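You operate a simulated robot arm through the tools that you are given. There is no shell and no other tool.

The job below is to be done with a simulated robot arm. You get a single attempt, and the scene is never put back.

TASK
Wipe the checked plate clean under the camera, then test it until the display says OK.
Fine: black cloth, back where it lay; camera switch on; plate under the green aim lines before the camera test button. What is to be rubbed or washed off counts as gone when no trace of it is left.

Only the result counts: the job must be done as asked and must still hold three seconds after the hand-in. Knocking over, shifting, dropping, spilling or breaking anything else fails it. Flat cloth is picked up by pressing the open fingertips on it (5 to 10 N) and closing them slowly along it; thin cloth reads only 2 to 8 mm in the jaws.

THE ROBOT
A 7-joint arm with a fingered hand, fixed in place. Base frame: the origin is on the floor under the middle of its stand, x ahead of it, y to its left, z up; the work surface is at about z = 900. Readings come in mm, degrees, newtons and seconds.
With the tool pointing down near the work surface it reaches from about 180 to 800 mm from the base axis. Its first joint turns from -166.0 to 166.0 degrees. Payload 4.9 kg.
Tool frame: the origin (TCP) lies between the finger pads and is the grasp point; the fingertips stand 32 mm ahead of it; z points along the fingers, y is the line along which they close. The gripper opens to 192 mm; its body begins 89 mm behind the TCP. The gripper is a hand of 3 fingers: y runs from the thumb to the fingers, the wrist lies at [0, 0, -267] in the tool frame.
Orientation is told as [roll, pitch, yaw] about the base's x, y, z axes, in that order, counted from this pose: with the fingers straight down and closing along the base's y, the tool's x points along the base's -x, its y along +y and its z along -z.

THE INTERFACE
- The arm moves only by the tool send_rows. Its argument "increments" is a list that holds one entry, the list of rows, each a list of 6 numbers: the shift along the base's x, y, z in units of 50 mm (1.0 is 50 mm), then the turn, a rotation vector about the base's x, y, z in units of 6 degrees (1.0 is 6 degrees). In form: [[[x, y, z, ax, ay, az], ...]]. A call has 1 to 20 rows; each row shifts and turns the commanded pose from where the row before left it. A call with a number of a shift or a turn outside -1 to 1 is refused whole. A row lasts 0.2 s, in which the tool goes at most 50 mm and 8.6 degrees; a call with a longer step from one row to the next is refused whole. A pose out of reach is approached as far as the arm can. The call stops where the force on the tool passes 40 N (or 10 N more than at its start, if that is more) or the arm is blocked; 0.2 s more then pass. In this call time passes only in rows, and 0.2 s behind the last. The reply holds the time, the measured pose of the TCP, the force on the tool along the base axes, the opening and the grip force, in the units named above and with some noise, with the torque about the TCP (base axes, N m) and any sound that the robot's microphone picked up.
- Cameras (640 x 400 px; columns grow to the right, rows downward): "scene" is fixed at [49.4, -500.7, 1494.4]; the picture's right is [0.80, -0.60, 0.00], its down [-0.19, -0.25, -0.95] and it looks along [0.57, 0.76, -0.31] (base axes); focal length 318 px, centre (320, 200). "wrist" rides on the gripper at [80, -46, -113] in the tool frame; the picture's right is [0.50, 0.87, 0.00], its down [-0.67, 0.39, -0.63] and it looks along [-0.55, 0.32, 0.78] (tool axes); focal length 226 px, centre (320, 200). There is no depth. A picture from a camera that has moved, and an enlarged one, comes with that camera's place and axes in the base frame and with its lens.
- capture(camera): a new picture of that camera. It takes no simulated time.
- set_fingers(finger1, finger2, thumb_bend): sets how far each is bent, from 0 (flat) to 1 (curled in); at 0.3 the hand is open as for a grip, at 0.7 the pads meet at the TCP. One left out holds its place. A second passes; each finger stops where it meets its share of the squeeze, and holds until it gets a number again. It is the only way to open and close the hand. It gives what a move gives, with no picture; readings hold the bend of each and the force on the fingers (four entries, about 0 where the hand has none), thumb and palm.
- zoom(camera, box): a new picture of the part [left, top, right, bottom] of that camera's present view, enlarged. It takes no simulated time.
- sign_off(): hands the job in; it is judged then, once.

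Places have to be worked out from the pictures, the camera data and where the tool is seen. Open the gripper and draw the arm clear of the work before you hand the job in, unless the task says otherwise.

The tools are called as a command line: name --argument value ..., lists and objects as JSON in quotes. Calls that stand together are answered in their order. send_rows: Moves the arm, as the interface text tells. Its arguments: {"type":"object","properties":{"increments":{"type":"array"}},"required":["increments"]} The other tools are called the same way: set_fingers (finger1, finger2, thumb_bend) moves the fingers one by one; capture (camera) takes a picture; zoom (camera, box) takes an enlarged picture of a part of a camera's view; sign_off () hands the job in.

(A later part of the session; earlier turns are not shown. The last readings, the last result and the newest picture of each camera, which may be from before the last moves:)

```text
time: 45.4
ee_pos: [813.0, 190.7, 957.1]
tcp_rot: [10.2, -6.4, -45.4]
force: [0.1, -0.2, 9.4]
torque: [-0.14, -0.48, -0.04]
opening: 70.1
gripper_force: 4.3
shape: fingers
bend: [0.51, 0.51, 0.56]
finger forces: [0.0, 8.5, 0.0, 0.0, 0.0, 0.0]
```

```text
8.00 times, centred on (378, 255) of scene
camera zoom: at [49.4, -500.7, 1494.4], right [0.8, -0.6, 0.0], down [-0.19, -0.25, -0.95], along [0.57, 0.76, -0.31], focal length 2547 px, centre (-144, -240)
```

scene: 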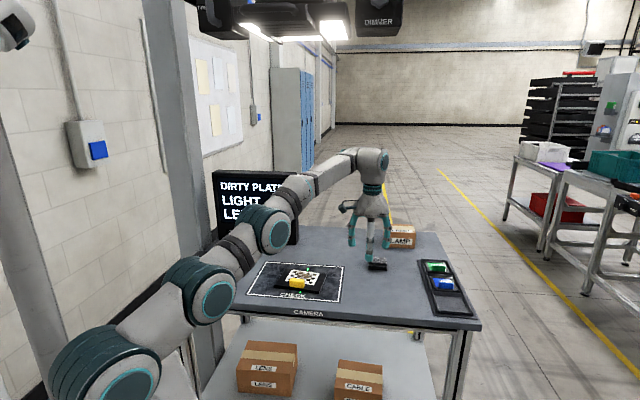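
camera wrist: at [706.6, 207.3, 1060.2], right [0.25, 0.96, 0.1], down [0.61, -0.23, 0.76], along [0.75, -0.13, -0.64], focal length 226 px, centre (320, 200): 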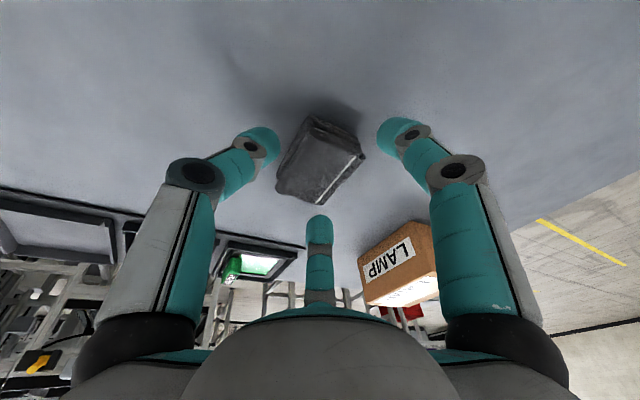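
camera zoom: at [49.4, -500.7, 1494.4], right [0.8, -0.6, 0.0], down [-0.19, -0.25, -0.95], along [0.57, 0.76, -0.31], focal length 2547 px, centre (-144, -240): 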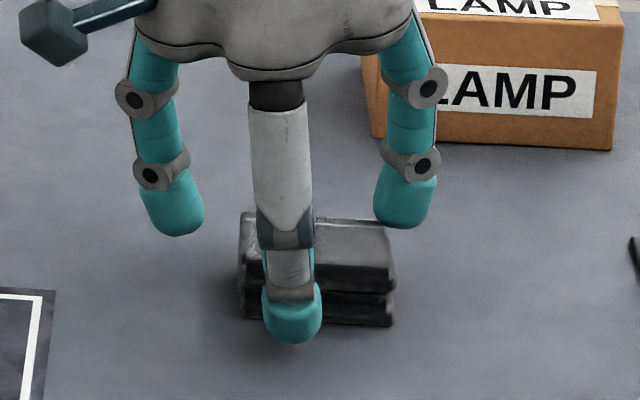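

The right finger came down on the pad's far right corner (8.5 N). I raise a little, open that pair of fingers slightly more and shift about 8 mm outward to centre on the pad.

send_rows --increments '[[[0, 0, 0.24, 0, 0, 0]]]'

set_fingers --finger1 0.48 --finger2 0.48 --thumb_bend 0.56

send_rows --increments '[[[0.16, 0.02, 0, 0, 0, 0], [0, 0, -0.1, 0, 0, 0]]]'

zoom --camera "wrist" --box '[230, 80, 430, 250]'

zoom --camera "scene" --box '[346, 230, 410, 280]'

```text
time: 45.8
ee_pos: [811.5, 190.2, 964.9]
tcp_rot: [9.8, -6.2, -45.4]
force: [0.1, -0.3, 0.6]
torque: [0.0, -0.03, 0.02]
opening: 70.1
gripper_force: 0.0
shape: fingers
bend: [0.51, 0.51, 0.56]
finger forces: [0.0, 0.0, 0.1, 0.0, 0.0, 0.0]
```

```text
time: 46.8
ee_pos: [812.6, 189.6, 967.1]
tcp_rot: [9.9, -6.3, -45.3]
force: [0.0, -0.4, 0.4]
torque: [0.03, 0.0, 0.01]
opening: 76.1
gripper_force: 0.0
shape: fingers
bend: [0.48, 0.48, 0.56]
finger forces: [0.1, 0.1, 0.0, 0.0, 0.1, 0.0]
```

```text
time: 47.4
ee_pos: [819.8, 190.7, 960.9]
tcp_rot: [10.0, -6.3, -45.4]
force: [-0.2, 0.4, 0.2]
torque: [-0.03, 0.01, 0.0]
opening: 75.8
gripper_force: 0.0
shape: fingers
bend: [0.48, 0.48, 0.56]
finger forces: [0.0, 0.1, 0.1, 0.0, 0.0, 0.0]
```

```text
2.35 times, centred on (330, 165) of wrist
camera zoom: at [711.2, 208.8, 1056.0], right [0.25, 0.96, 0.09], down [0.61, -0.23, 0.76], along [0.75, -0.13, -0.64], focal length 532 px, centre (296, 282)
```

zoom: 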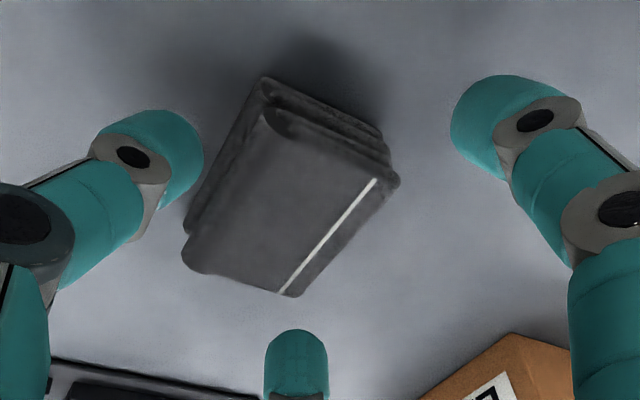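

```text
8.00 times, centred on (378, 255) of scene
camera zoom: at [49.4, -500.7, 1494.4], right [0.8, -0.6, 0.0], down [-0.19, -0.25, -0.95], along [0.57, 0.76, -0.31], focal length 2547 px, centre (-144, -240)
```

zoom: 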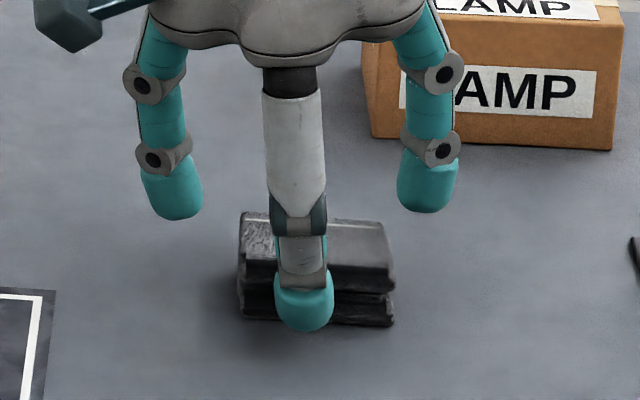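

The outward tilt leaves the right finger too high to grip. I reduce the tilt by 4° (it may still be in reach here) and check the pose.

send_rows --increments '[[[0, 0, 0.05, -0.074, 0.325, 0], [-0.03, 0, 0, -0.074, 0.325, 0]]]'

zoom --camera "wrist" --box '[230, 80, 430, 250]'

```text
time: 48.0
ee_pos: [812.4, 188.0, 964.7]
tcp_rot: [6.6, -4.2, -45.0]
force: [0.0, -0.8, 0.1]
torque: [-0.02, 0.0, -0.01]
opening: 76.0
gripper_force: 0.0
shape: fingers
bend: [0.48, 0.48, 0.56]
finger forces: [0.1, 0.0, 0.0, 0.0, 0.0, 0.0]
out of reach, approached as far as the arm can: row 2
```

```text
2.35 times, centred on (330, 165) of wrist
camera zoom: at [710.1, 208.2, 1065.4], right [0.25, 0.97, 0.06], down [0.66, -0.22, 0.72], along [0.71, -0.14, -0.69], focal length 532 px, centre (296, 282)
```

zoom: 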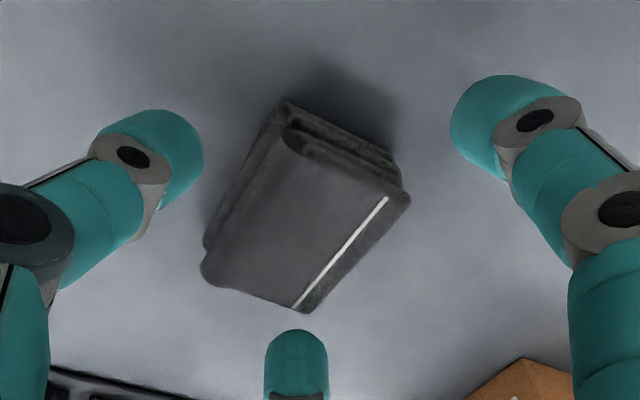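

Tilt is now about 8° and the reach nearly holds. I move the last few mm outward while lowering to z 955.

send_rows --increments '[[[0.08, 0.04, -0.08, 0, 0, 0], [0.03, 0.02, -0.1, 0, 0, 0]]]'

zoom --camera "wrist" --box '[230, 80, 430, 250]'

zoom --camera "scene" --box '[346, 230, 410, 280]'

```text
time: 48.6
ee_pos: [814.8, 191.1, 953.1]
tcp_rot: [6.7, -4.2, -45.1]
force: [0.0, -1.1, -0.1]
torque: [-0.02, 0.03, -0.01]
opening: 76.0
gripper_force: 0.8
shape: fingers
bend: [0.48, 0.48, 0.56]
finger forces: [0.1, 0.1, 0.0, 0.1, 0.0, 0.0]
out of reach, approached as far as the arm can: row 1
```

```text
2.35 times, centred on (330, 165) of wrist
camera zoom: at [711.5, 210.6, 1055.5], right [0.25, 0.97, 0.06], down [0.66, -0.22, 0.72], along [0.71, -0.14, -0.69], focal length 532 px, centre (296, 282)
```

zoom: 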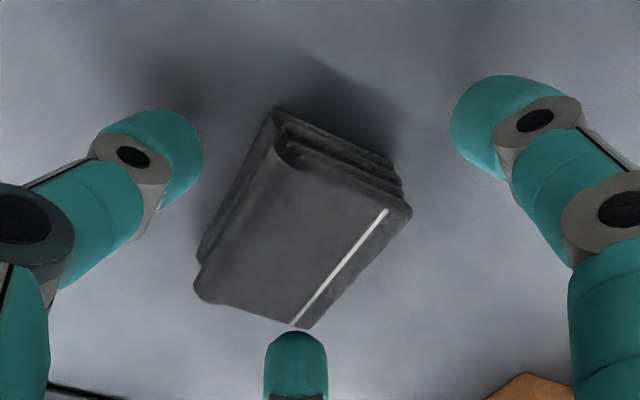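

```text
8.00 times, centred on (378, 255) of scene
camera zoom: at [49.4, -500.7, 1494.4], right [0.8, -0.6, 0.0], down [-0.19, -0.25, -0.95], along [0.57, 0.76, -0.31], focal length 2547 px, centre (-144, -240)
```

zoom: 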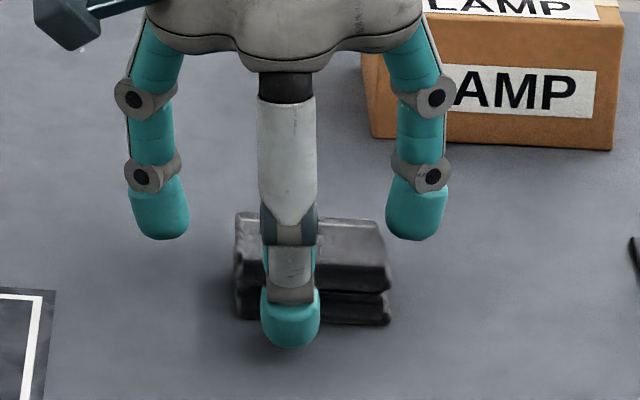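

The tips surround the pad. I close the thumb partway first (its tip rises as it closes), then I can lower a few mm more.

set_fingers --thumb_bend 0.6

send_rows --increments '[[[0.04, 0.01, -0.06, 0, 0, 0], [0, 0, -0.06, 0, 0, 0]]]'

zoom --camera "wrist" --box '[230, 80, 430, 250]'

zoom --camera "scene" --box '[346, 230, 410, 280]'

```text
time: 49.6
ee_pos: [814.7, 190.9, 953.7]
tcp_rot: [6.6, -4.2, -45.1]
force: [-0.7, -0.6, 0.3]
torque: [-0.01, -0.07, 0.01]
opening: 68.4
gripper_force: 0.1
shape: fingers
bend: [0.48, 0.48, 0.6]
finger forces: [0.0, 0.1, 0.0, 0.0, 0.1, 0.1]
```

```text
time: 50.2
ee_pos: [815.0, 190.7, 945.9]
tcp_rot: [6.5, -4.1, -45.2]
force: [0.2, 0.2, 0.7]
torque: [0.01, -0.02, 0.0]
opening: 68.3
gripper_force: 0.1
shape: fingers
bend: [0.48, 0.48, 0.6]
finger forces: [0.1, 0.1, 0.0, 0.0, 0.0, 0.0]
```

```text
2.35 times, centred on (330, 165) of wrist
camera zoom: at [712.8, 210.4, 1049.2], right [0.25, 0.97, 0.06], down [0.66, -0.22, 0.72], along [0.71, -0.14, -0.69], focal length 532 px, centre (296, 282)
```

zoom: 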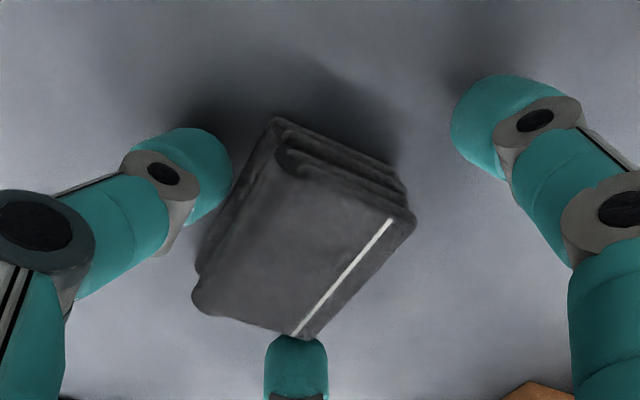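

```text
8.00 times, centred on (378, 255) of scene
camera zoom: at [49.4, -500.7, 1494.4], right [0.8, -0.6, 0.0], down [-0.19, -0.25, -0.95], along [0.57, 0.76, -0.31], focal length 2547 px, centre (-144, -240)
```

zoom: 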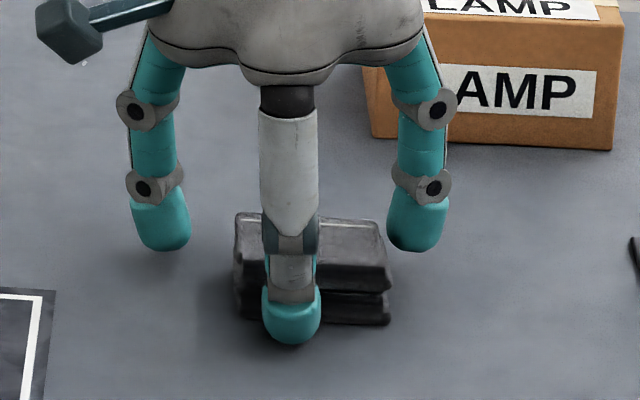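

The tips are low beside the pad. I now close the fingers in steps onto it.

set_fingers --finger1 0.55 --finger2 0.55 --thumb_bend 0.62

zoom --camera "wrist" --box '[230, 80, 430, 250]'

zoom --camera "scene" --box '[346, 230, 410, 280]'

```text
time: 51.2
ee_pos: [815.6, 191.3, 947.5]
tcp_rot: [6.6, -4.3, -45.1]
force: [0.2, 0.3, 0.4]
torque: [0.02, 0.01, 0.05]
opening: 53.4
gripper_force: 2.3
shape: fingers
bend: [0.53, 0.53, 0.62]
finger forces: [2.0, 2.3, 0.1, 0.0, 1.0, 0.1]
```

```text
2.35 times, centred on (330, 165) of wrist
camera zoom: at [712.8, 210.4, 1049.6], right [0.25, 0.97, 0.06], down [0.66, -0.22, 0.72], along [0.71, -0.14, -0.69], focal length 532 px, centre (296, 282)
```

zoom: 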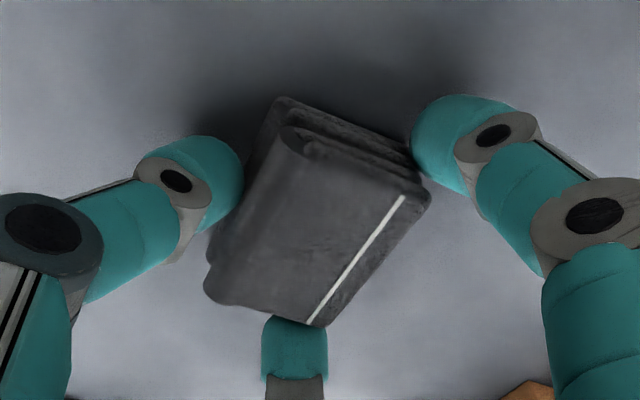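

```text
8.00 times, centred on (378, 255) of scene
camera zoom: at [49.4, -500.7, 1494.4], right [0.8, -0.6, 0.0], down [-0.19, -0.25, -0.95], along [0.57, 0.76, -0.31], focal length 2547 px, centre (-144, -240)
```

zoom: 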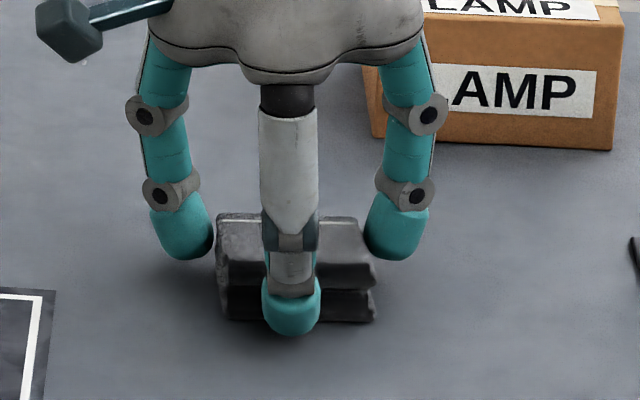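

All three tips touch the pad (2, 2.3 and 1 N), which centred itself. I tighten the grip moderately.

set_fingers --finger1 0.59 --finger2 0.59 --thumb_bend 0.69

zoom --camera "wrist" --box '[230, 80, 430, 250]'

zoom --camera "scene" --box '[346, 230, 410, 280]'

```text
time: 52.2
ee_pos: [815.1, 191.8, 948.2]
tcp_rot: [6.6, -4.2, -45.1]
force: [-0.3, -0.4, -0.1]
torque: [0.06, 0.0, -0.02]
opening: 46.0
gripper_force: 9.8
shape: fingers
bend: [0.54, 0.54, 0.66]
finger forces: [5.8, 6.0, 0.0, 0.0, 6.2, 0.0]
```

```text
2.35 times, centred on (330, 165) of wrist
camera zoom: at [712.8, 210.3, 1049.8], right [0.25, 0.97, 0.06], down [0.66, -0.22, 0.72], along [0.71, -0.14, -0.69], focal length 532 px, centre (296, 282)
```

zoom: 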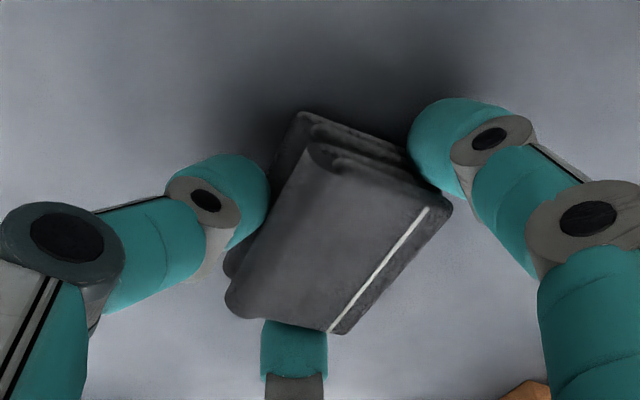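

```text
8.00 times, centred on (378, 255) of scene
camera zoom: at [49.4, -500.7, 1494.4], right [0.8, -0.6, 0.0], down [-0.19, -0.25, -0.95], along [0.57, 0.76, -0.31], focal length 2547 px, centre (-144, -240)
```

zoom: 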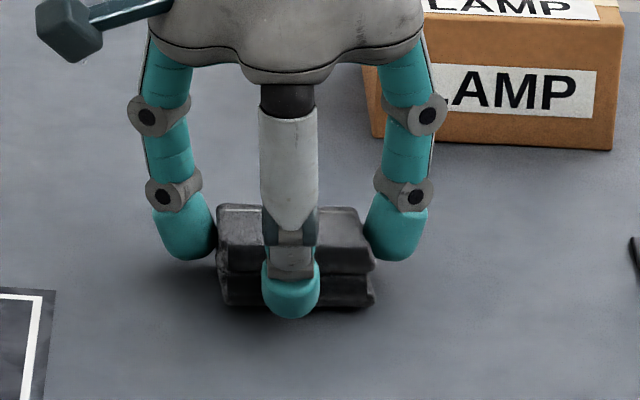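

The pad is held at about 6 N per finger. I lift gently and check that it comes along.

send_rows --increments '[[[0, 0, 0.1, 0, 0, 0], [0, 0, 0.2, 0, 0, 0], [0, 0, 0.4, 0, 0, 0], [-0.1, 0, 0.4, 0, 0, 0]]]'

capture --camera "wrist"

zoom --camera "scene" --box '[330, 210, 426, 285]'

```text
time: 53.2
ee_pos: [804.1, 189.0, 1001.1]
tcp_rot: [6.6, -4.1, -45.1]
force: [0.7, 0.4, -1.5]
torque: [-0.02, 0.0, 0.01]
opening: 46.0
gripper_force: 9.0
shape: fingers
bend: [0.54, 0.54, 0.66]
finger forces: [5.5, 5.9, 0.0, 0.0, 6.0, 0.0]
out of reach, approached as far as the arm can: row 2
```

```text
taken
camera wrist: at [702.1, 208.5, 1102.6], right [0.25, 0.97, 0.06], down [0.66, -0.22, 0.72], along [0.71, -0.14, -0.69], focal length 226 px, centre (320, 200)
```

wrist: 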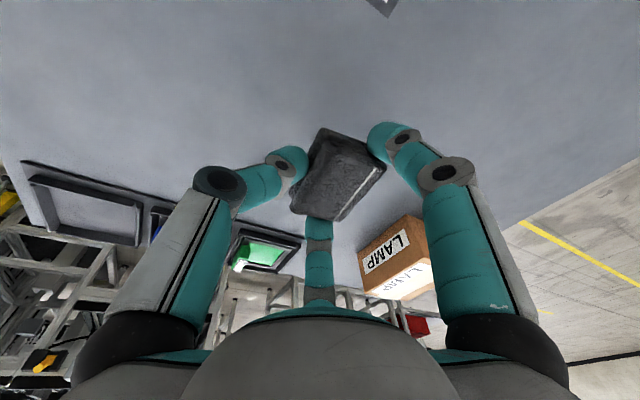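

```text
5.33 times, centred on (378, 248) of scene
camera zoom: at [49.4, -500.7, 1494.4], right [0.8, -0.6, 0.0], down [-0.19, -0.25, -0.95], along [0.57, 0.76, -0.31], focal length 1698 px, centre (11, -53)
```

zoom: 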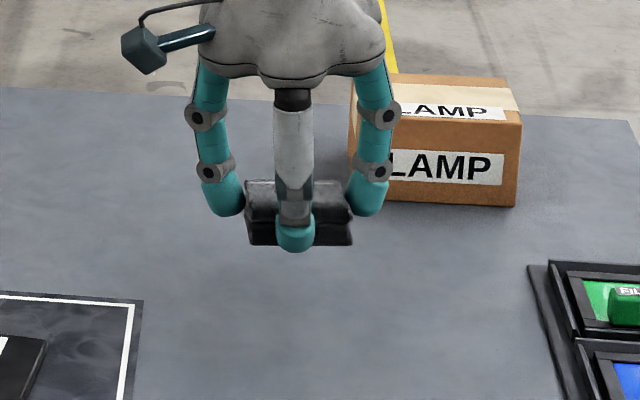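

The pad is lifted cleanly. I carry it, keeping this tilt so that its underside stays level, to above the checks.

send_rows --increments '[[[-0.6, 0.23, 0.3, 0, 0, 0], [-0.8, 0.31, 0.2, 0, 0, 0], [-0.8, 0.31, 0.1, 0, 0, 0], [-0.8, 0.31, 0, 0, 0, 0], [-0.8, 0.31, 0, 0, 0, 0], [-0.7, 0.27, 0, 0, 0, 0], [-0.25, 0.1, 0, 0, 0, 0]]]'

capture --camera "wrist"

zoom --camera "scene" --box '[240, 215, 352, 300]'

```text
time: 54.8
ee_pos: [710.2, 329.1, 1077.3]
tcp_rot: [6.5, -4.1, -45.1]
force: [-0.6, 0.8, -0.7]
torque: [0.0, -0.02, 0.02]
opening: 45.5
gripper_force: 8.3
shape: fingers
bend: [0.54, 0.54, 0.66]
finger forces: [5.3, 6.0, 0.0, 0.1, 5.8, 0.1]
out of reach, approached as far as the arm can: row 1, 2, 3, 4, 5, 6, 7
```

```text
taken
camera wrist: at [607.5, 348.7, 1180.2], right [0.25, 0.97, 0.06], down [0.66, -0.22, 0.72], along [0.71, -0.14, -0.69], focal length 226 px, centre (320, 200)
```

wrist: 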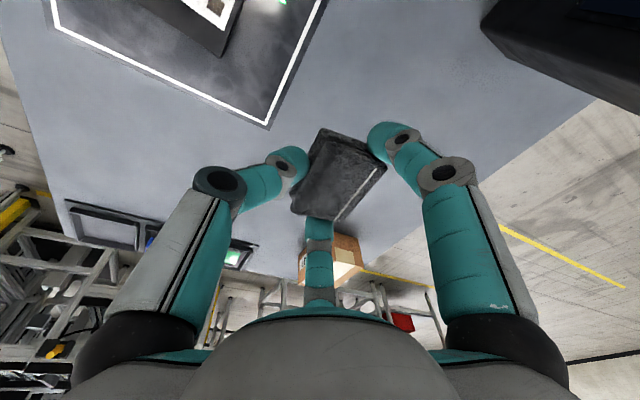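

```text
4.71 times, centred on (296, 258) of scene
camera zoom: at [49.4, -500.7, 1494.4], right [0.8, -0.6, 0.0], down [-0.19, -0.25, -0.95], along [0.57, 0.76, -0.31], focal length 1498 px, centre (433, -71)
```

zoom: 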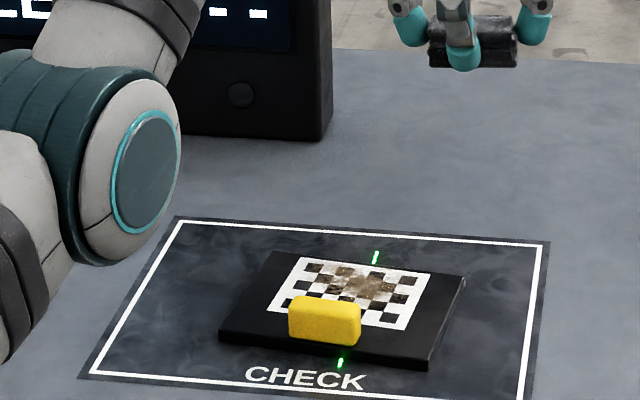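

The arm slid along its reach limit and ended at (710, 329, 1077), still holding the pad. I move on from here inward toward the plate in smaller steps.

send_rows --increments '[[[-0.4, -0.14, 0, 0, 0, 0], [-0.5, -0.17, 0, 0, 0, 0]]]'

capture --camera "scene"

```text
time: 55.4
ee_pos: [717.6, 340.1, 1105.4]
tcp_rot: [7.4, -4.4, -45.2]
force: [-2.4, -1.6, 10.9]
torque: [0.15, -0.07, 0.02]
opening: 45.7
gripper_force: 9.0
shape: fingers
bend: [0.54, 0.54, 0.66]
finger forces: [5.2, 6.0, 0.0, 0.0, 5.9, 0.0]
out of reach, approached as far as the arm can: row 1, 2
```

```text
taken
```

scene: 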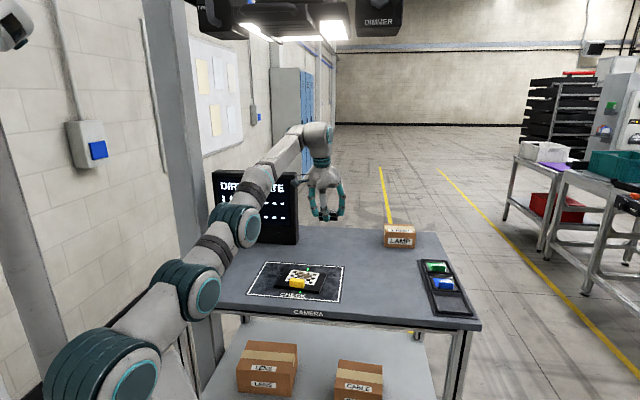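

The arm is stretched straight, where it cannot pull directly inward. I try moving straight down, which should let the elbow bend again; the table below here is free.

send_rows --increments '[[[0, 0, -0.6, 0, 0, 0], [0, 0, -0.6, 0, 0, 0]]]'

capture --camera "scene"

```text
time: 56.0
ee_pos: [715.4, 338.4, 1068.3]
tcp_rot: [6.8, -4.1, -45.2]
force: [0.2, 0.4, 0.7]
torque: [0.0, 0.04, 0.01]
opening: 45.2
gripper_force: 8.2
shape: fingers
bend: [0.54, 0.54, 0.66]
finger forces: [5.3, 5.9, 0.0, 0.1, 5.7, 0.0]
out of reach, approached as far as the arm can: row 1
```

```text
taken
```

scene: 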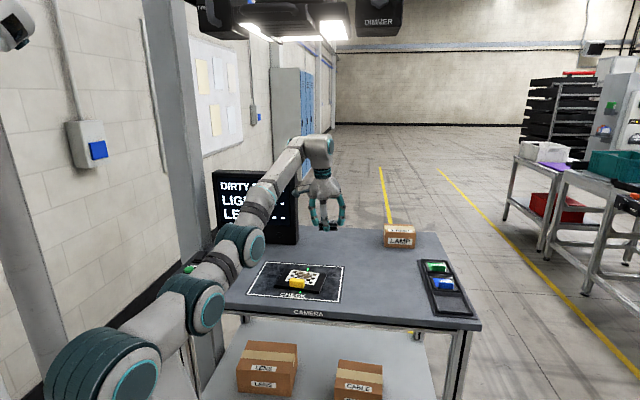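

Row 2 succeeded, so the elbow is bending again. I continue down and inward in modest steps.

send_rows --increments '[[[-0.1, -0.05, -0.5, 0, 0, 0], [-0.3, -0.12, -0.3, 0, 0, 0], [-0.4, -0.15, 0, 0, 0, 0]]]'

capture --camera "scene"

```text
time: 56.8
ee_pos: [717.5, 344.0, 1037.5]
tcp_rot: [6.5, -4.1, -45.1]
force: [-0.4, -0.6, 0.0]
torque: [0.0, 0.03, -0.01]
opening: 45.5
gripper_force: 8.3
shape: fingers
bend: [0.54, 0.54, 0.66]
finger forces: [5.3, 6.0, 0.1, 0.0, 5.6, 0.0]
out of reach, approached as far as the arm can: row 1, 2, 3
```

```text
taken
```

scene: 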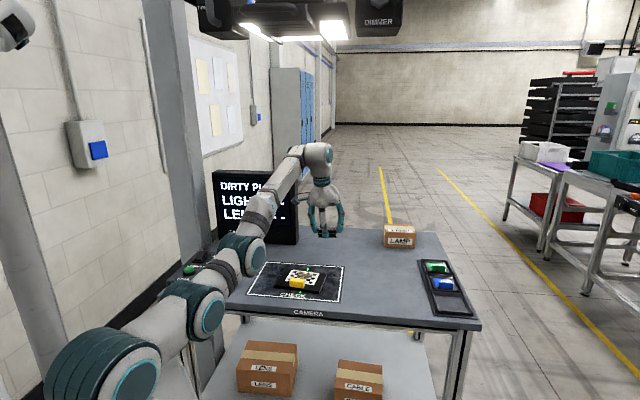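

The elbow has flipped to hang low, and the wrist joint seems to be at its limit there. I stretch the arm out and up fully, then bring it down along the reach limit so that the elbow can flip back up.

send_rows --increments '[[[0.25, 0.12, 0.6, 0, 0, 0], [0.25, 0.12, 0.6, 0, 0, 0], [0.2, 0.1, 0.1, 0, 0, 0]]]'

capture --camera "scene"

```text
time: 57.6
ee_pos: [723.1, 342.3, 1083.1]
tcp_rot: [6.5, -4.2, -45.0]
force: [0.3, 0.0, -2.3]
torque: [-0.05, 0.01, 0.01]
opening: 45.3
gripper_force: 8.0
shape: fingers
bend: [0.54, 0.54, 0.66]
finger forces: [5.3, 5.9, 0.0, 0.0, 5.6, 0.0]
out of reach, approached as far as the arm can: row 1, 2, 3
```

```text
taken
```

scene: 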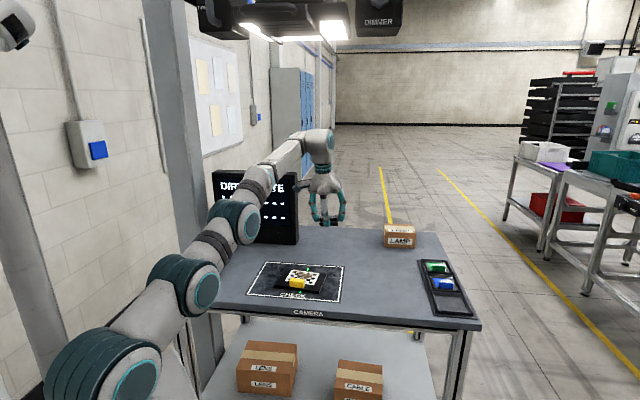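

The arm is nearly straight now. I bring it down along the reach limit, keeping a slight outward pull.

send_rows --increments '[[[0.18, 0.085, -0.45, 0, 0, 0], [0.18, 0.085, -0.45, 0, 0, 0], [0.18, 0.085, -0.45, 0, 0, 0], [0.16, 0.075, -0.45, 0, 0, 0]]]'

capture --camera "scene"

```text
time: 58.6
ee_pos: [747.0, 352.7, 989.7]
tcp_rot: [6.7, -4.2, -45.1]
force: [0.4, -0.1, 0.9]
torque: [0.01, 0.01, 0.02]
opening: 45.5
gripper_force: 8.6
shape: fingers
bend: [0.54, 0.54, 0.67]
finger forces: [5.1, 5.9, 0.0, 0.1, 5.5, 0.1]
out of reach, approached as far as the arm can: row 1, 2
```

```text
taken
```

scene: 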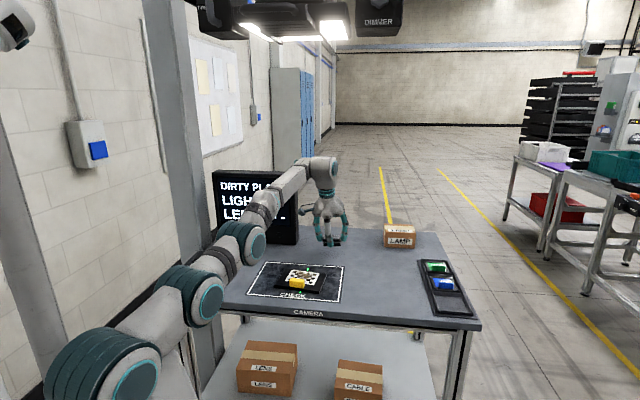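

Rows 3 and 4 were accepted. I now try a short inward step to see whether the elbow bends upward.

send_rows --increments '[[[-0.15, -0.07, -0.15, 0, 0, 0], [-0.3, -0.14, 0, 0, 0, 0]]]'

capture --camera "scene"

```text
time: 59.2
ee_pos: [731.9, 346.3, 983.2]
tcp_rot: [6.5, -4.0, -45.1]
force: [0.2, -0.1, -0.7]
torque: [0.0, 0.02, 0.0]
opening: 45.6
gripper_force: 8.5
shape: fingers
bend: [0.54, 0.54, 0.67]
finger forces: [5.2, 5.9, 0.0, 0.0, 5.4, 0.0]
out of reach, approached as far as the arm can: row 2
```

```text
taken
```

scene: 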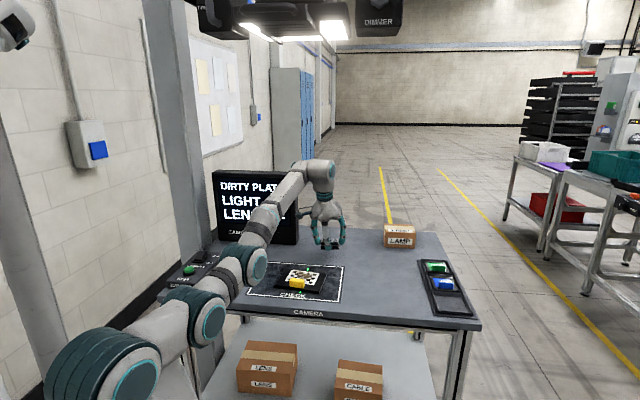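

The elbow still hangs to the low side. I take a closer look at the arm's posture to work out how it is folded.

zoom --camera "scene" --box '[30, 130, 350, 400]'

capture --camera "wrist"

```text
1.48 times, centred on (190, 265) of scene
camera zoom: at [49.4, -500.7, 1494.4], right [0.8, -0.6, 0.0], down [-0.19, -0.25, -0.95], along [0.57, 0.76, -0.31], focal length 472 px, centre (513, 104)
```

zoom: 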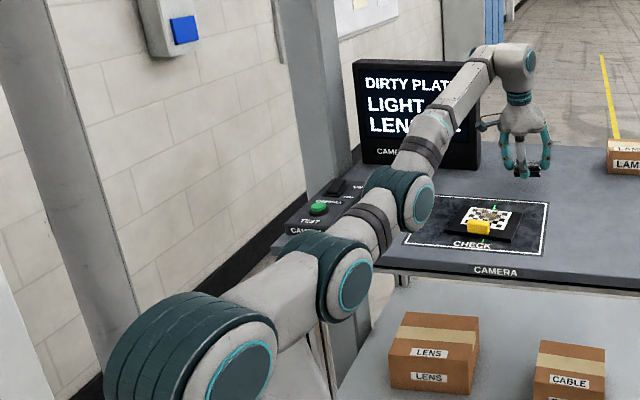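

```text
taken
camera wrist: at [629.0, 366.1, 1085.2], right [0.25, 0.97, 0.06], down [0.66, -0.22, 0.72], along [0.71, -0.14, -0.69], focal length 226 px, centre (320, 200)
```

wrist: 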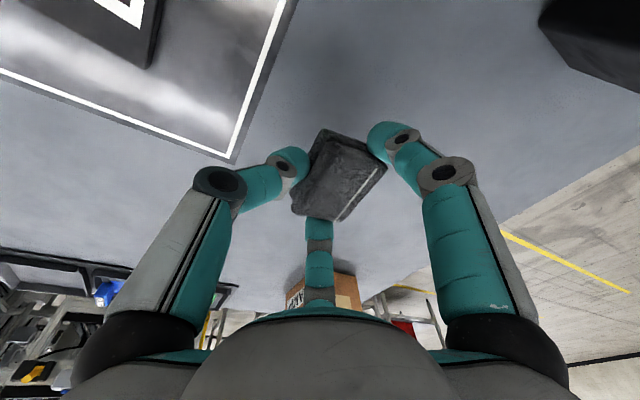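

I test whether the arm re-arranges itself when simply holding the pose for a moment.

send_rows --increments '[[[0, 0, 0, 0, 0, 0], [0, 0, 0, 0, 0, 0], [0, 0, 0, 0, 0, 0], [0, 0, 0, 0, 0, 0], [0, 0, 0, 0, 0, 0]]]'

zoom --camera "scene" --box '[30, 130, 350, 400]'

```text
time: 60.4
ee_pos: [732.0, 347.6, 983.8]
tcp_rot: [6.5, -4.1, -45.2]
force: [1.1, -0.2, -0.7]
torque: [-0.01, 0.03, -0.03]
opening: 45.1
gripper_force: 8.5
shape: fingers
bend: [0.54, 0.54, 0.67]
finger forces: [5.1, 5.8, 0.0, 0.0, 5.5, 0.1]
```

```text
1.48 times, centred on (190, 265) of scene
camera zoom: at [49.4, -500.7, 1494.4], right [0.8, -0.6, 0.0], down [-0.19, -0.25, -0.95], along [0.57, 0.76, -0.31], focal length 472 px, centre (513, 104)
```

zoom: 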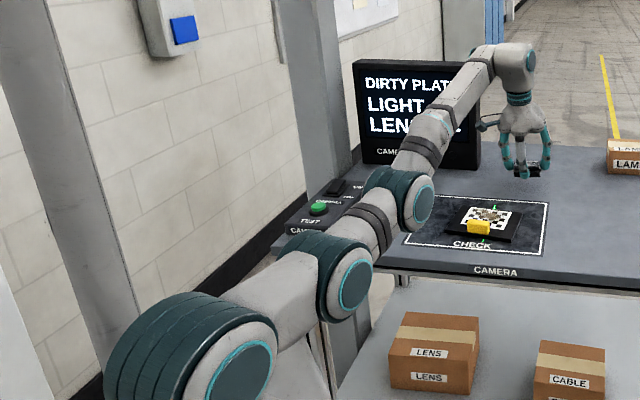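

No drift. I test whether the wrist joint limit is what blocks: tilt the tool further outward by 12°, then try an inward step.

send_rows --increments '[[[0, 0, 0.1, 0.43, -0.9, 0], [0, 0, 0.1, 0.43, -0.9, 0], [-0.3, -0.14, 0, 0, 0, 0], [-0.3, -0.14, 0, 0, 0, 0]]]'

zoom --camera "scene" --box '[30, 130, 350, 400]'

```text
time: 61.4
ee_pos: [774.4, 371.5, 1012.4]
tcp_rot: [17.9, -8.1, -46.3]
force: [0.2, -0.2, -0.9]
torque: [0.01, -0.01, 0.01]
opening: 45.0
gripper_force: 8.7
shape: fingers
bend: [0.54, 0.54, 0.67]
finger forces: [5.1, 5.9, 0.0, 0.0, 5.4, 0.0]
out of reach, approached as far as the arm can: row 1, 2, 3, 4
```

```text
1.48 times, centred on (190, 265) of scene
camera zoom: at [49.4, -500.7, 1494.4], right [0.8, -0.6, 0.0], down [-0.19, -0.25, -0.95], along [0.57, 0.76, -0.31], focal length 472 px, centre (513, 104)
```

zoom: 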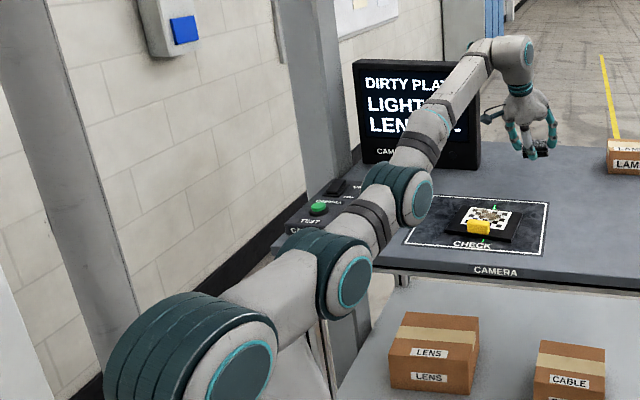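

The wrist distance from the shoulder stays between 792 and 812 mm, so the elbow is past straight on its short side and must go back through straight. I pull out and up to full stretch, then sweep down a long way along the reach limit with an outward pull.

send_rows --increments '[[[-0.05, -0.025, 0.8, 0, 0, 0], [-0.05, -0.025, 0.8, 0, 0, 0], [-0.05, -0.025, 0.8, 0, 0, 0], [-0.05, -0.025, 0.8, 0, 0, 0], [0.6, 0.29, 0.35, 0, 0, 0], [0.6, 0.29, 0.35, 0, 0, 0], [0.6, 0.29, 0.35, 0, 0, 0]]]'

zoom --camera "scene" --box '[30, 60, 370, 400]'

```text
time: 63.0
ee_pos: [748.0, 354.5, 1162.9]
tcp_rot: [18.0, -8.0, -46.3]
force: [0.4, -0.2, -0.5]
torque: [0.01, 0.02, 0.0]
opening: 44.8
gripper_force: 8.9
shape: fingers
bend: [0.54, 0.54, 0.67]
finger forces: [5.2, 6.5, 0.0, 0.0, 5.4, 0.0]
out of reach, approached as far as the arm can: row 3, 4, 5, 6, 7
```

```text
1.18 times, centred on (200, 230) of scene
camera zoom: at [49.4, -500.7, 1494.4], right [0.8, -0.6, 0.0], down [-0.19, -0.25, -0.95], along [0.57, 0.76, -0.31], focal length 375 px, centre (461, 165)
```

zoom: 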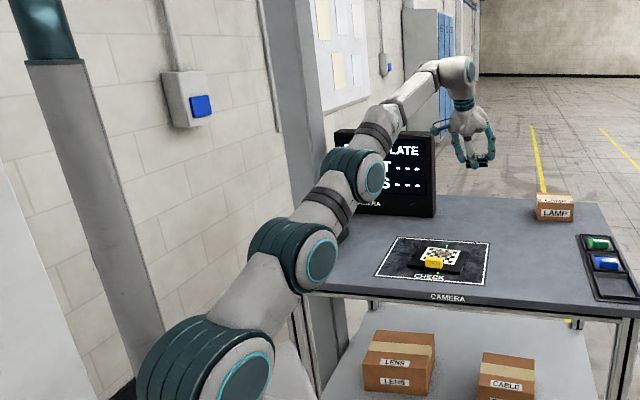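

The arm is at full stretch (812 mm). I now sweep down along the limit with an outward pull.

send_rows --increments '[[[0.54, 0.263, -0.686, 0, 0, 0], [0.54, 0.263, -0.686, 0, 0, 0], [0.461, 0.224, -0.752, 0, 0, 0], [0.461, 0.224, -0.752, 0, 0, 0]]]'

zoom --camera "scene" --box '[30, 60, 370, 400]'

```text
time: 64.0
ee_pos: [798.2, 369.1, 1022.5]
tcp_rot: [18.3, -8.2, -46.5]
force: [0.2, -0.4, 1.3]
torque: [-0.02, 0.05, 0.02]
opening: 44.5
gripper_force: 7.9
shape: fingers
bend: [0.54, 0.54, 0.67]
finger forces: [5.2, 6.2, 0.1, 0.1, 5.4, 0.1]
out of reach, approached as far as the arm can: row 1, 2, 3, 4
```

```text
1.18 times, centred on (200, 230) of scene
camera zoom: at [49.4, -500.7, 1494.4], right [0.8, -0.6, 0.0], down [-0.19, -0.25, -0.95], along [0.57, 0.76, -0.31], focal length 375 px, centre (461, 165)
```

zoom: 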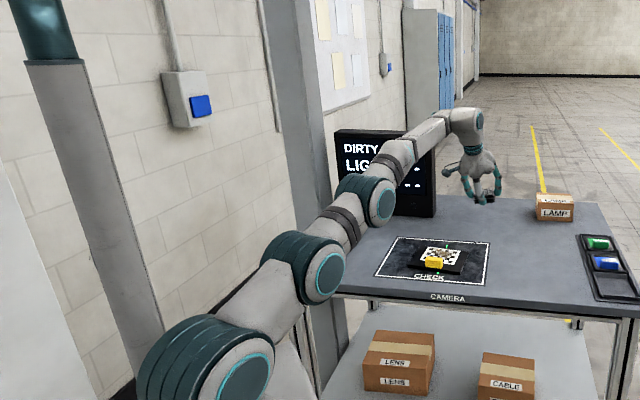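

At full stretch again (about 813 mm), lower now. I try going down and inward.

send_rows --increments '[[[0, 0, -0.5, 0, 0, 0], [-0.2, -0.1, -0.3, 0, 0, 0], [-0.4, -0.2, 0, 0, 0, 0]]]'

zoom --camera "scene" --box '[30, 60, 370, 400]'

```text
time: 64.8
ee_pos: [764.5, 354.2, 974.6]
tcp_rot: [18.0, -8.0, -46.3]
force: [-0.3, -0.4, -1.3]
torque: [-0.03, -0.05, -0.01]
opening: 44.7
gripper_force: 8.4
shape: fingers
bend: [0.54, 0.54, 0.67]
finger forces: [5.0, 6.2, 0.0, 0.0, 5.1, 0.1]
```

```text
1.18 times, centred on (200, 230) of scene
camera zoom: at [49.4, -500.7, 1494.4], right [0.8, -0.6, 0.0], down [-0.19, -0.25, -0.95], along [0.57, 0.76, -0.31], focal length 375 px, centre (461, 165)
```

zoom: 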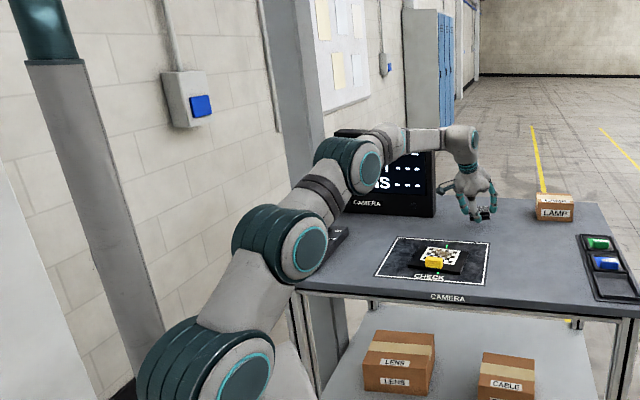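

The elbow is up again and the reach is free. I restore the earlier tilt (so the pad's underside is level) and go in above the checks.

send_rows --increments '[[[-0.6, -0.2, 0.5, 0, 0, 0], [-0.8, -0.3, 0.4, -0.43, 0.9, 0], [-0.8, -0.3, 0.2, -0.43, 0.9, 0], [-0.8, -0.3, 0, 0, 0, 0], [-0.7, -0.26, 0, 0, 0, 0], [-0.26, -0.1, 0, 0, 0, 0]]]'

capture --camera "wrist"

zoom --camera "scene" --box '[240, 215, 352, 300]'

```text
time: 66.2
ee_pos: [564.0, 280.8, 1031.6]
tcp_rot: [6.6, -4.2, -45.1]
force: [-1.1, 0.6, -0.1]
torque: [0.02, 0.02, -0.04]
opening: 44.5
gripper_force: 8.1
shape: fingers
bend: [0.54, 0.54, 0.67]
finger forces: [5.0, 6.0, 0.0, 0.0, 5.0, 0.1]
```

```text
taken
camera wrist: at [460.6, 299.3, 1133.3], right [0.25, 0.97, 0.06], down [0.66, -0.22, 0.72], along [0.71, -0.14, -0.69], focal length 226 px, centre (320, 200)
```

wrist: 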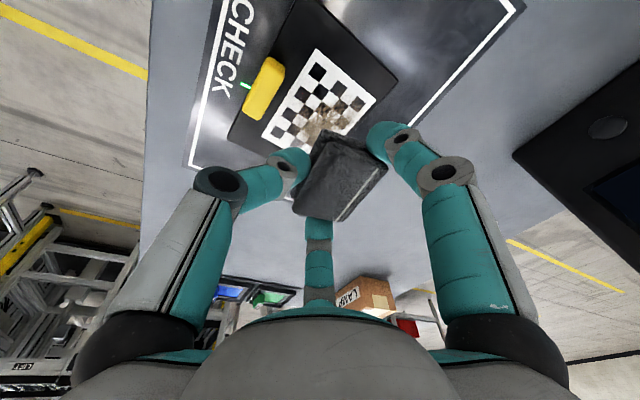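

```text
4.71 times, centred on (296, 258) of scene
camera zoom: at [49.4, -500.7, 1494.4], right [0.8, -0.6, 0.0], down [-0.19, -0.25, -0.95], along [0.57, 0.76, -0.31], focal length 1498 px, centre (433, -71)
```

zoom: 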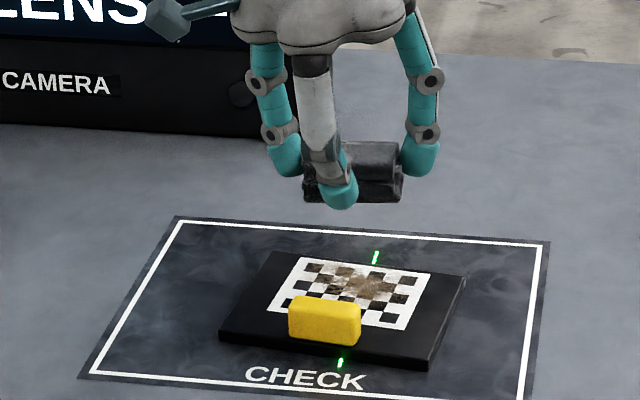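

The pad hovers over the dirty middle of the checks (dirt centre about e1 205, e2 612). I lower to just above contact.

send_rows --increments '[[[0.1, -0.04, -0.6, 0, 0, 0], [0, 0, -0.4, 0, 0, 0], [0, 0, -0.2, 0, 0, 0], [0, 0, -0.1, 0, 0, 0]]]'

zoom --camera "scene" --box '[250, 225, 346, 300]'

```text
time: 67.2
ee_pos: [571.5, 277.7, 966.1]
tcp_rot: [6.5, -4.3, -45.1]
force: [0.2, -0.3, -0.1]
torque: [-0.03, -0.01, -0.03]
opening: 44.3
gripper_force: 7.5
shape: fingers
bend: [0.54, 0.54, 0.67]
finger forces: [5.0, 5.9, 0.0, 0.1, 4.9, 0.1]
```

```text
5.33 times, centred on (298, 262) of scene
camera zoom: at [49.4, -500.7, 1494.4], right [0.8, -0.6, 0.0], down [-0.19, -0.25, -0.95], along [0.57, 0.76, -0.31], focal length 1698 px, centre (437, -133)
```

zoom: 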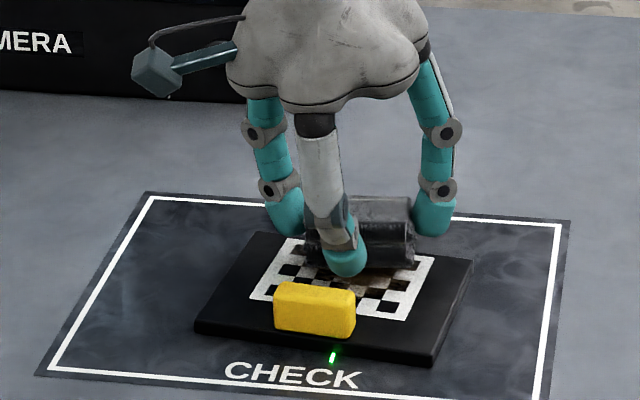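

The pad is just over the checks, clear of the handle. I lower in 2 mm steps until I feel 5-8 N.

send_rows --increments '[[[0, 0, -0.04, 0, 0, 0], [0, 0, -0.04, 0, 0, 0], [0, 0, -0.04, 0, 0, 0]]]'

```text
time: 68.0
ee_pos: [571.9, 279.6, 960.4]
tcp_rot: [6.5, -4.2, -45.1]
force: [0.5, -0.4, -0.4]
torque: [-0.02, 0.02, -0.01]
opening: 44.6
gripper_force: 7.4
shape: fingers
bend: [0.54, 0.54, 0.67]
finger forces: [5.0, 5.9, 0.0, 0.1, 4.9, 0.1]
```

No contact yet at z 960. I keep lowering in 2 mm steps.

send_rows --increments '[[[0, 0, -0.04, 0, 0, 0], [0, 0, -0.04, 0, 0, 0]]]'

zoom --camera "scene" --box '[260, 240, 340, 300]'

```text
time: 68.6
ee_pos: [571.5, 278.2, 957.8]
tcp_rot: [6.8, -4.3, -45.0]
force: [0.0, -0.4, 2.0]
torque: [0.07, -0.03, -0.02]
opening: 44.3
gripper_force: 8.8
shape: fingers
bend: [0.54, 0.54, 0.67]
finger forces: [5.2, 6.5, 0.0, 0.1, 5.2, 0.0]
```

```text
6.67 times, centred on (300, 270) of scene
camera zoom: at [49.4, -500.7, 1494.4], right [0.8, -0.6, 0.0], down [-0.19, -0.25, -0.95], along [0.57, 0.76, -0.31], focal length 2123 px, centre (453, -267)
```

zoom: 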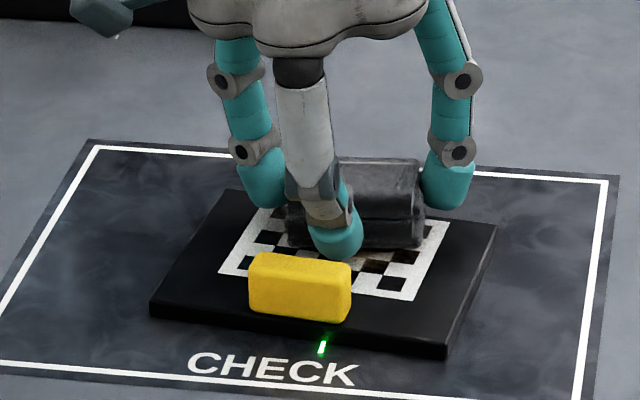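

Contact has begun (2 N). I press slightly more and make a first short stroke along the plate, then check the plate stays put.

send_rows --increments '[[[0, 0, -0.04, 0, 0, 0], [0, 0, -0.02, 0, 0, 0], [0.08, -0.08, 0, 0, 0, 0], [0.08, -0.08, 0, 0, 0, 0], [0.08, -0.08, 0, 0, 0, 0], [-0.08, 0.08, 0, 0, 0, 0], [-0.08, 0.08, 0, 0, 0, 0], [-0.08, 0.08, 0, 0, 0, 0]]]'

zoom --camera "scene" --box '[260, 240, 340, 300]'

```text
time: 70.4
ee_pos: [569.0, 278.3, 954.7]
tcp_rot: [6.5, -4.3, -45.1]
force: [1.0, -0.6, 3.6]
torque: [0.02, -0.15, -0.1]
opening: 43.8
gripper_force: 7.9
shape: fingers
bend: [0.54, 0.54, 0.67]
finger forces: [4.9, 7.2, 0.0, 0.0, 4.3, 0.1]
```

```text
6.67 times, centred on (300, 270) of scene
camera zoom: at [49.4, -500.7, 1494.4], right [0.8, -0.6, 0.0], down [-0.19, -0.25, -0.95], along [0.57, 0.76, -0.31], focal length 2123 px, centre (453, -267)
```

zoom: 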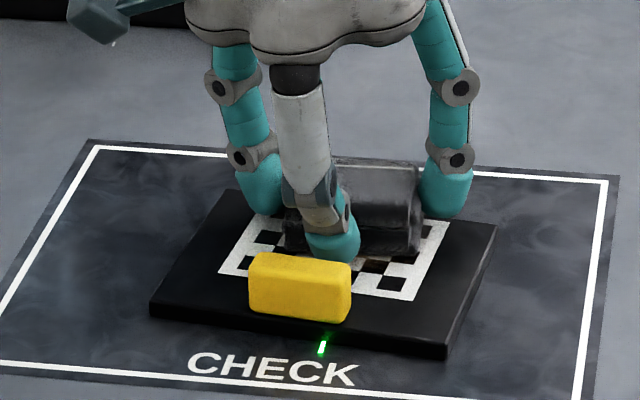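

The plate stayed put. I press about 1.5 mm deeper and make longer strokes, about ±28 mm along e1.

send_rows --increments '[[[0, 0, -0.04, 0, 0, 0], [0.1, -0.1, 0, 0, 0, 0], [0.1, -0.1, 0, 0, 0, 0], [0.1, -0.1, 0, 0, 0, 0], [0.1, -0.1, 0, 0, 0, 0], [-0.1, 0.1, 0, 0, 0, 0], [-0.1, 0.1, 0, 0, 0, 0], [-0.1, 0.1, 0, 0, 0, 0], [-0.1, 0.1, 0, 0, 0, 0], [-0.1, 0.1, 0, 0, 0, 0], [-0.1, 0.1, 0, 0, 0, 0], [-0.1, 0.1, 0, 0, 0, 0], [-0.1, 0.1, 0, 0, 0, 0], [0.1, -0.1, 0, 0, 0, 0], [0.1, -0.1, 0, 0, 0, 0], [0.1, -0.1, 0, 0, 0, 0], [0.1, -0.1, 0, 0, 0, 0]]]'

zoom --camera "scene" --box '[260, 240, 340, 300]'

```text
time: 74.0
ee_pos: [571.0, 279.7, 952.7]
tcp_rot: [6.8, -4.2, -45.1]
force: [-5.6, 6.9, 23.6]
torque: [1.5, 0.67, 0.24]
opening: 45.6
gripper_force: 16.4
shape: fingers
bend: [0.53, 0.55, 0.67]
finger forces: [25.4, 4.2, 0.1, 0.0, 3.4, 0.0]
```

```text
6.67 times, centred on (300, 270) of scene
camera zoom: at [49.4, -500.7, 1494.4], right [0.8, -0.6, 0.0], down [-0.19, -0.25, -0.95], along [0.57, 0.76, -0.31], focal length 2123 px, centre (453, -267)
```

zoom: 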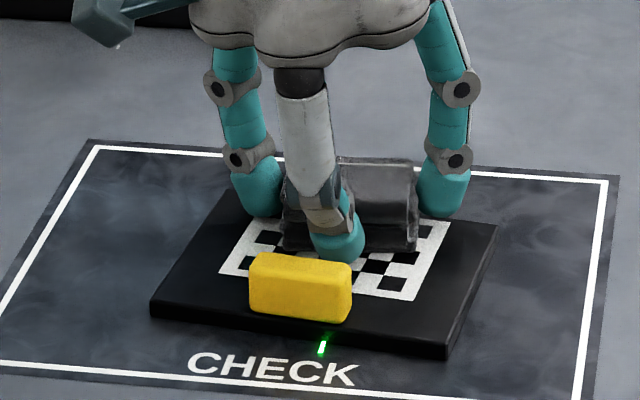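

The left fingertip now bears on the plate itself (25 N), a bit too deep; the plate has not moved. I rise 2 mm and lift off fully to look at the result so far.

send_rows --increments '[[[0, 0, 0.1, 0, 0, 0], [0, 0, 0.5, 0, 0, 0], [0.3, 0.3, 0.6, 0, 0, 0], [0.5, 0.5, 0.3, 0, 0, 0], [0.5, 0.5, 0, 0, 0, 0]]]'

zoom --camera "scene" --box '[260, 240, 340, 300]'

capture --camera "wrist"

```text
time: 75.2
ee_pos: [637.2, 340.7, 1025.9]
tcp_rot: [6.6, -4.3, -45.0]
force: [-0.1, 0.2, -0.3]
torque: [-0.02, 0.02, -0.03]
opening: 44.4
gripper_force: 8.0
shape: fingers
bend: [0.54, 0.55, 0.67]
finger forces: [5.9, 5.9, 0.0, 0.1, 4.6, 0.0]
```

```text
6.67 times, centred on (300, 270) of scene
camera zoom: at [49.4, -500.7, 1494.4], right [0.8, -0.6, 0.0], down [-0.19, -0.25, -0.95], along [0.57, 0.76, -0.31], focal length 2123 px, centre (453, -267)
```

zoom: 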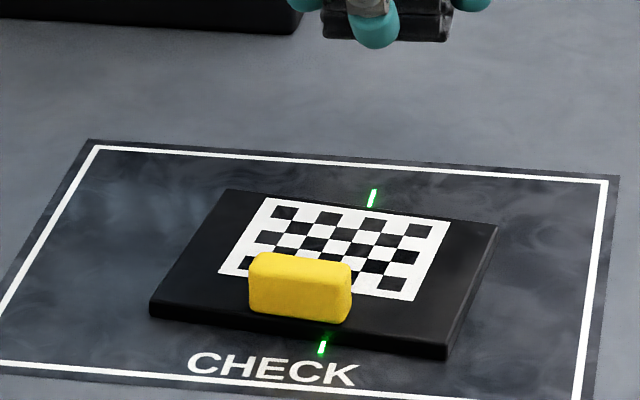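

```text
taken
camera wrist: at [534.8, 360.0, 1128.4], right [0.25, 0.97, 0.06], down [0.66, -0.22, 0.72], along [0.71, -0.14, -0.69], focal length 226 px, centre (320, 200)
```

wrist: 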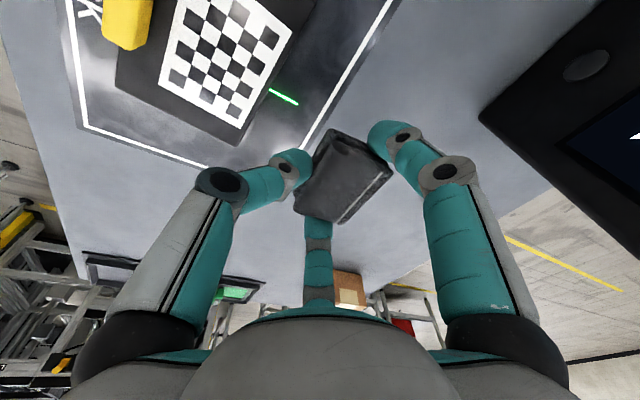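

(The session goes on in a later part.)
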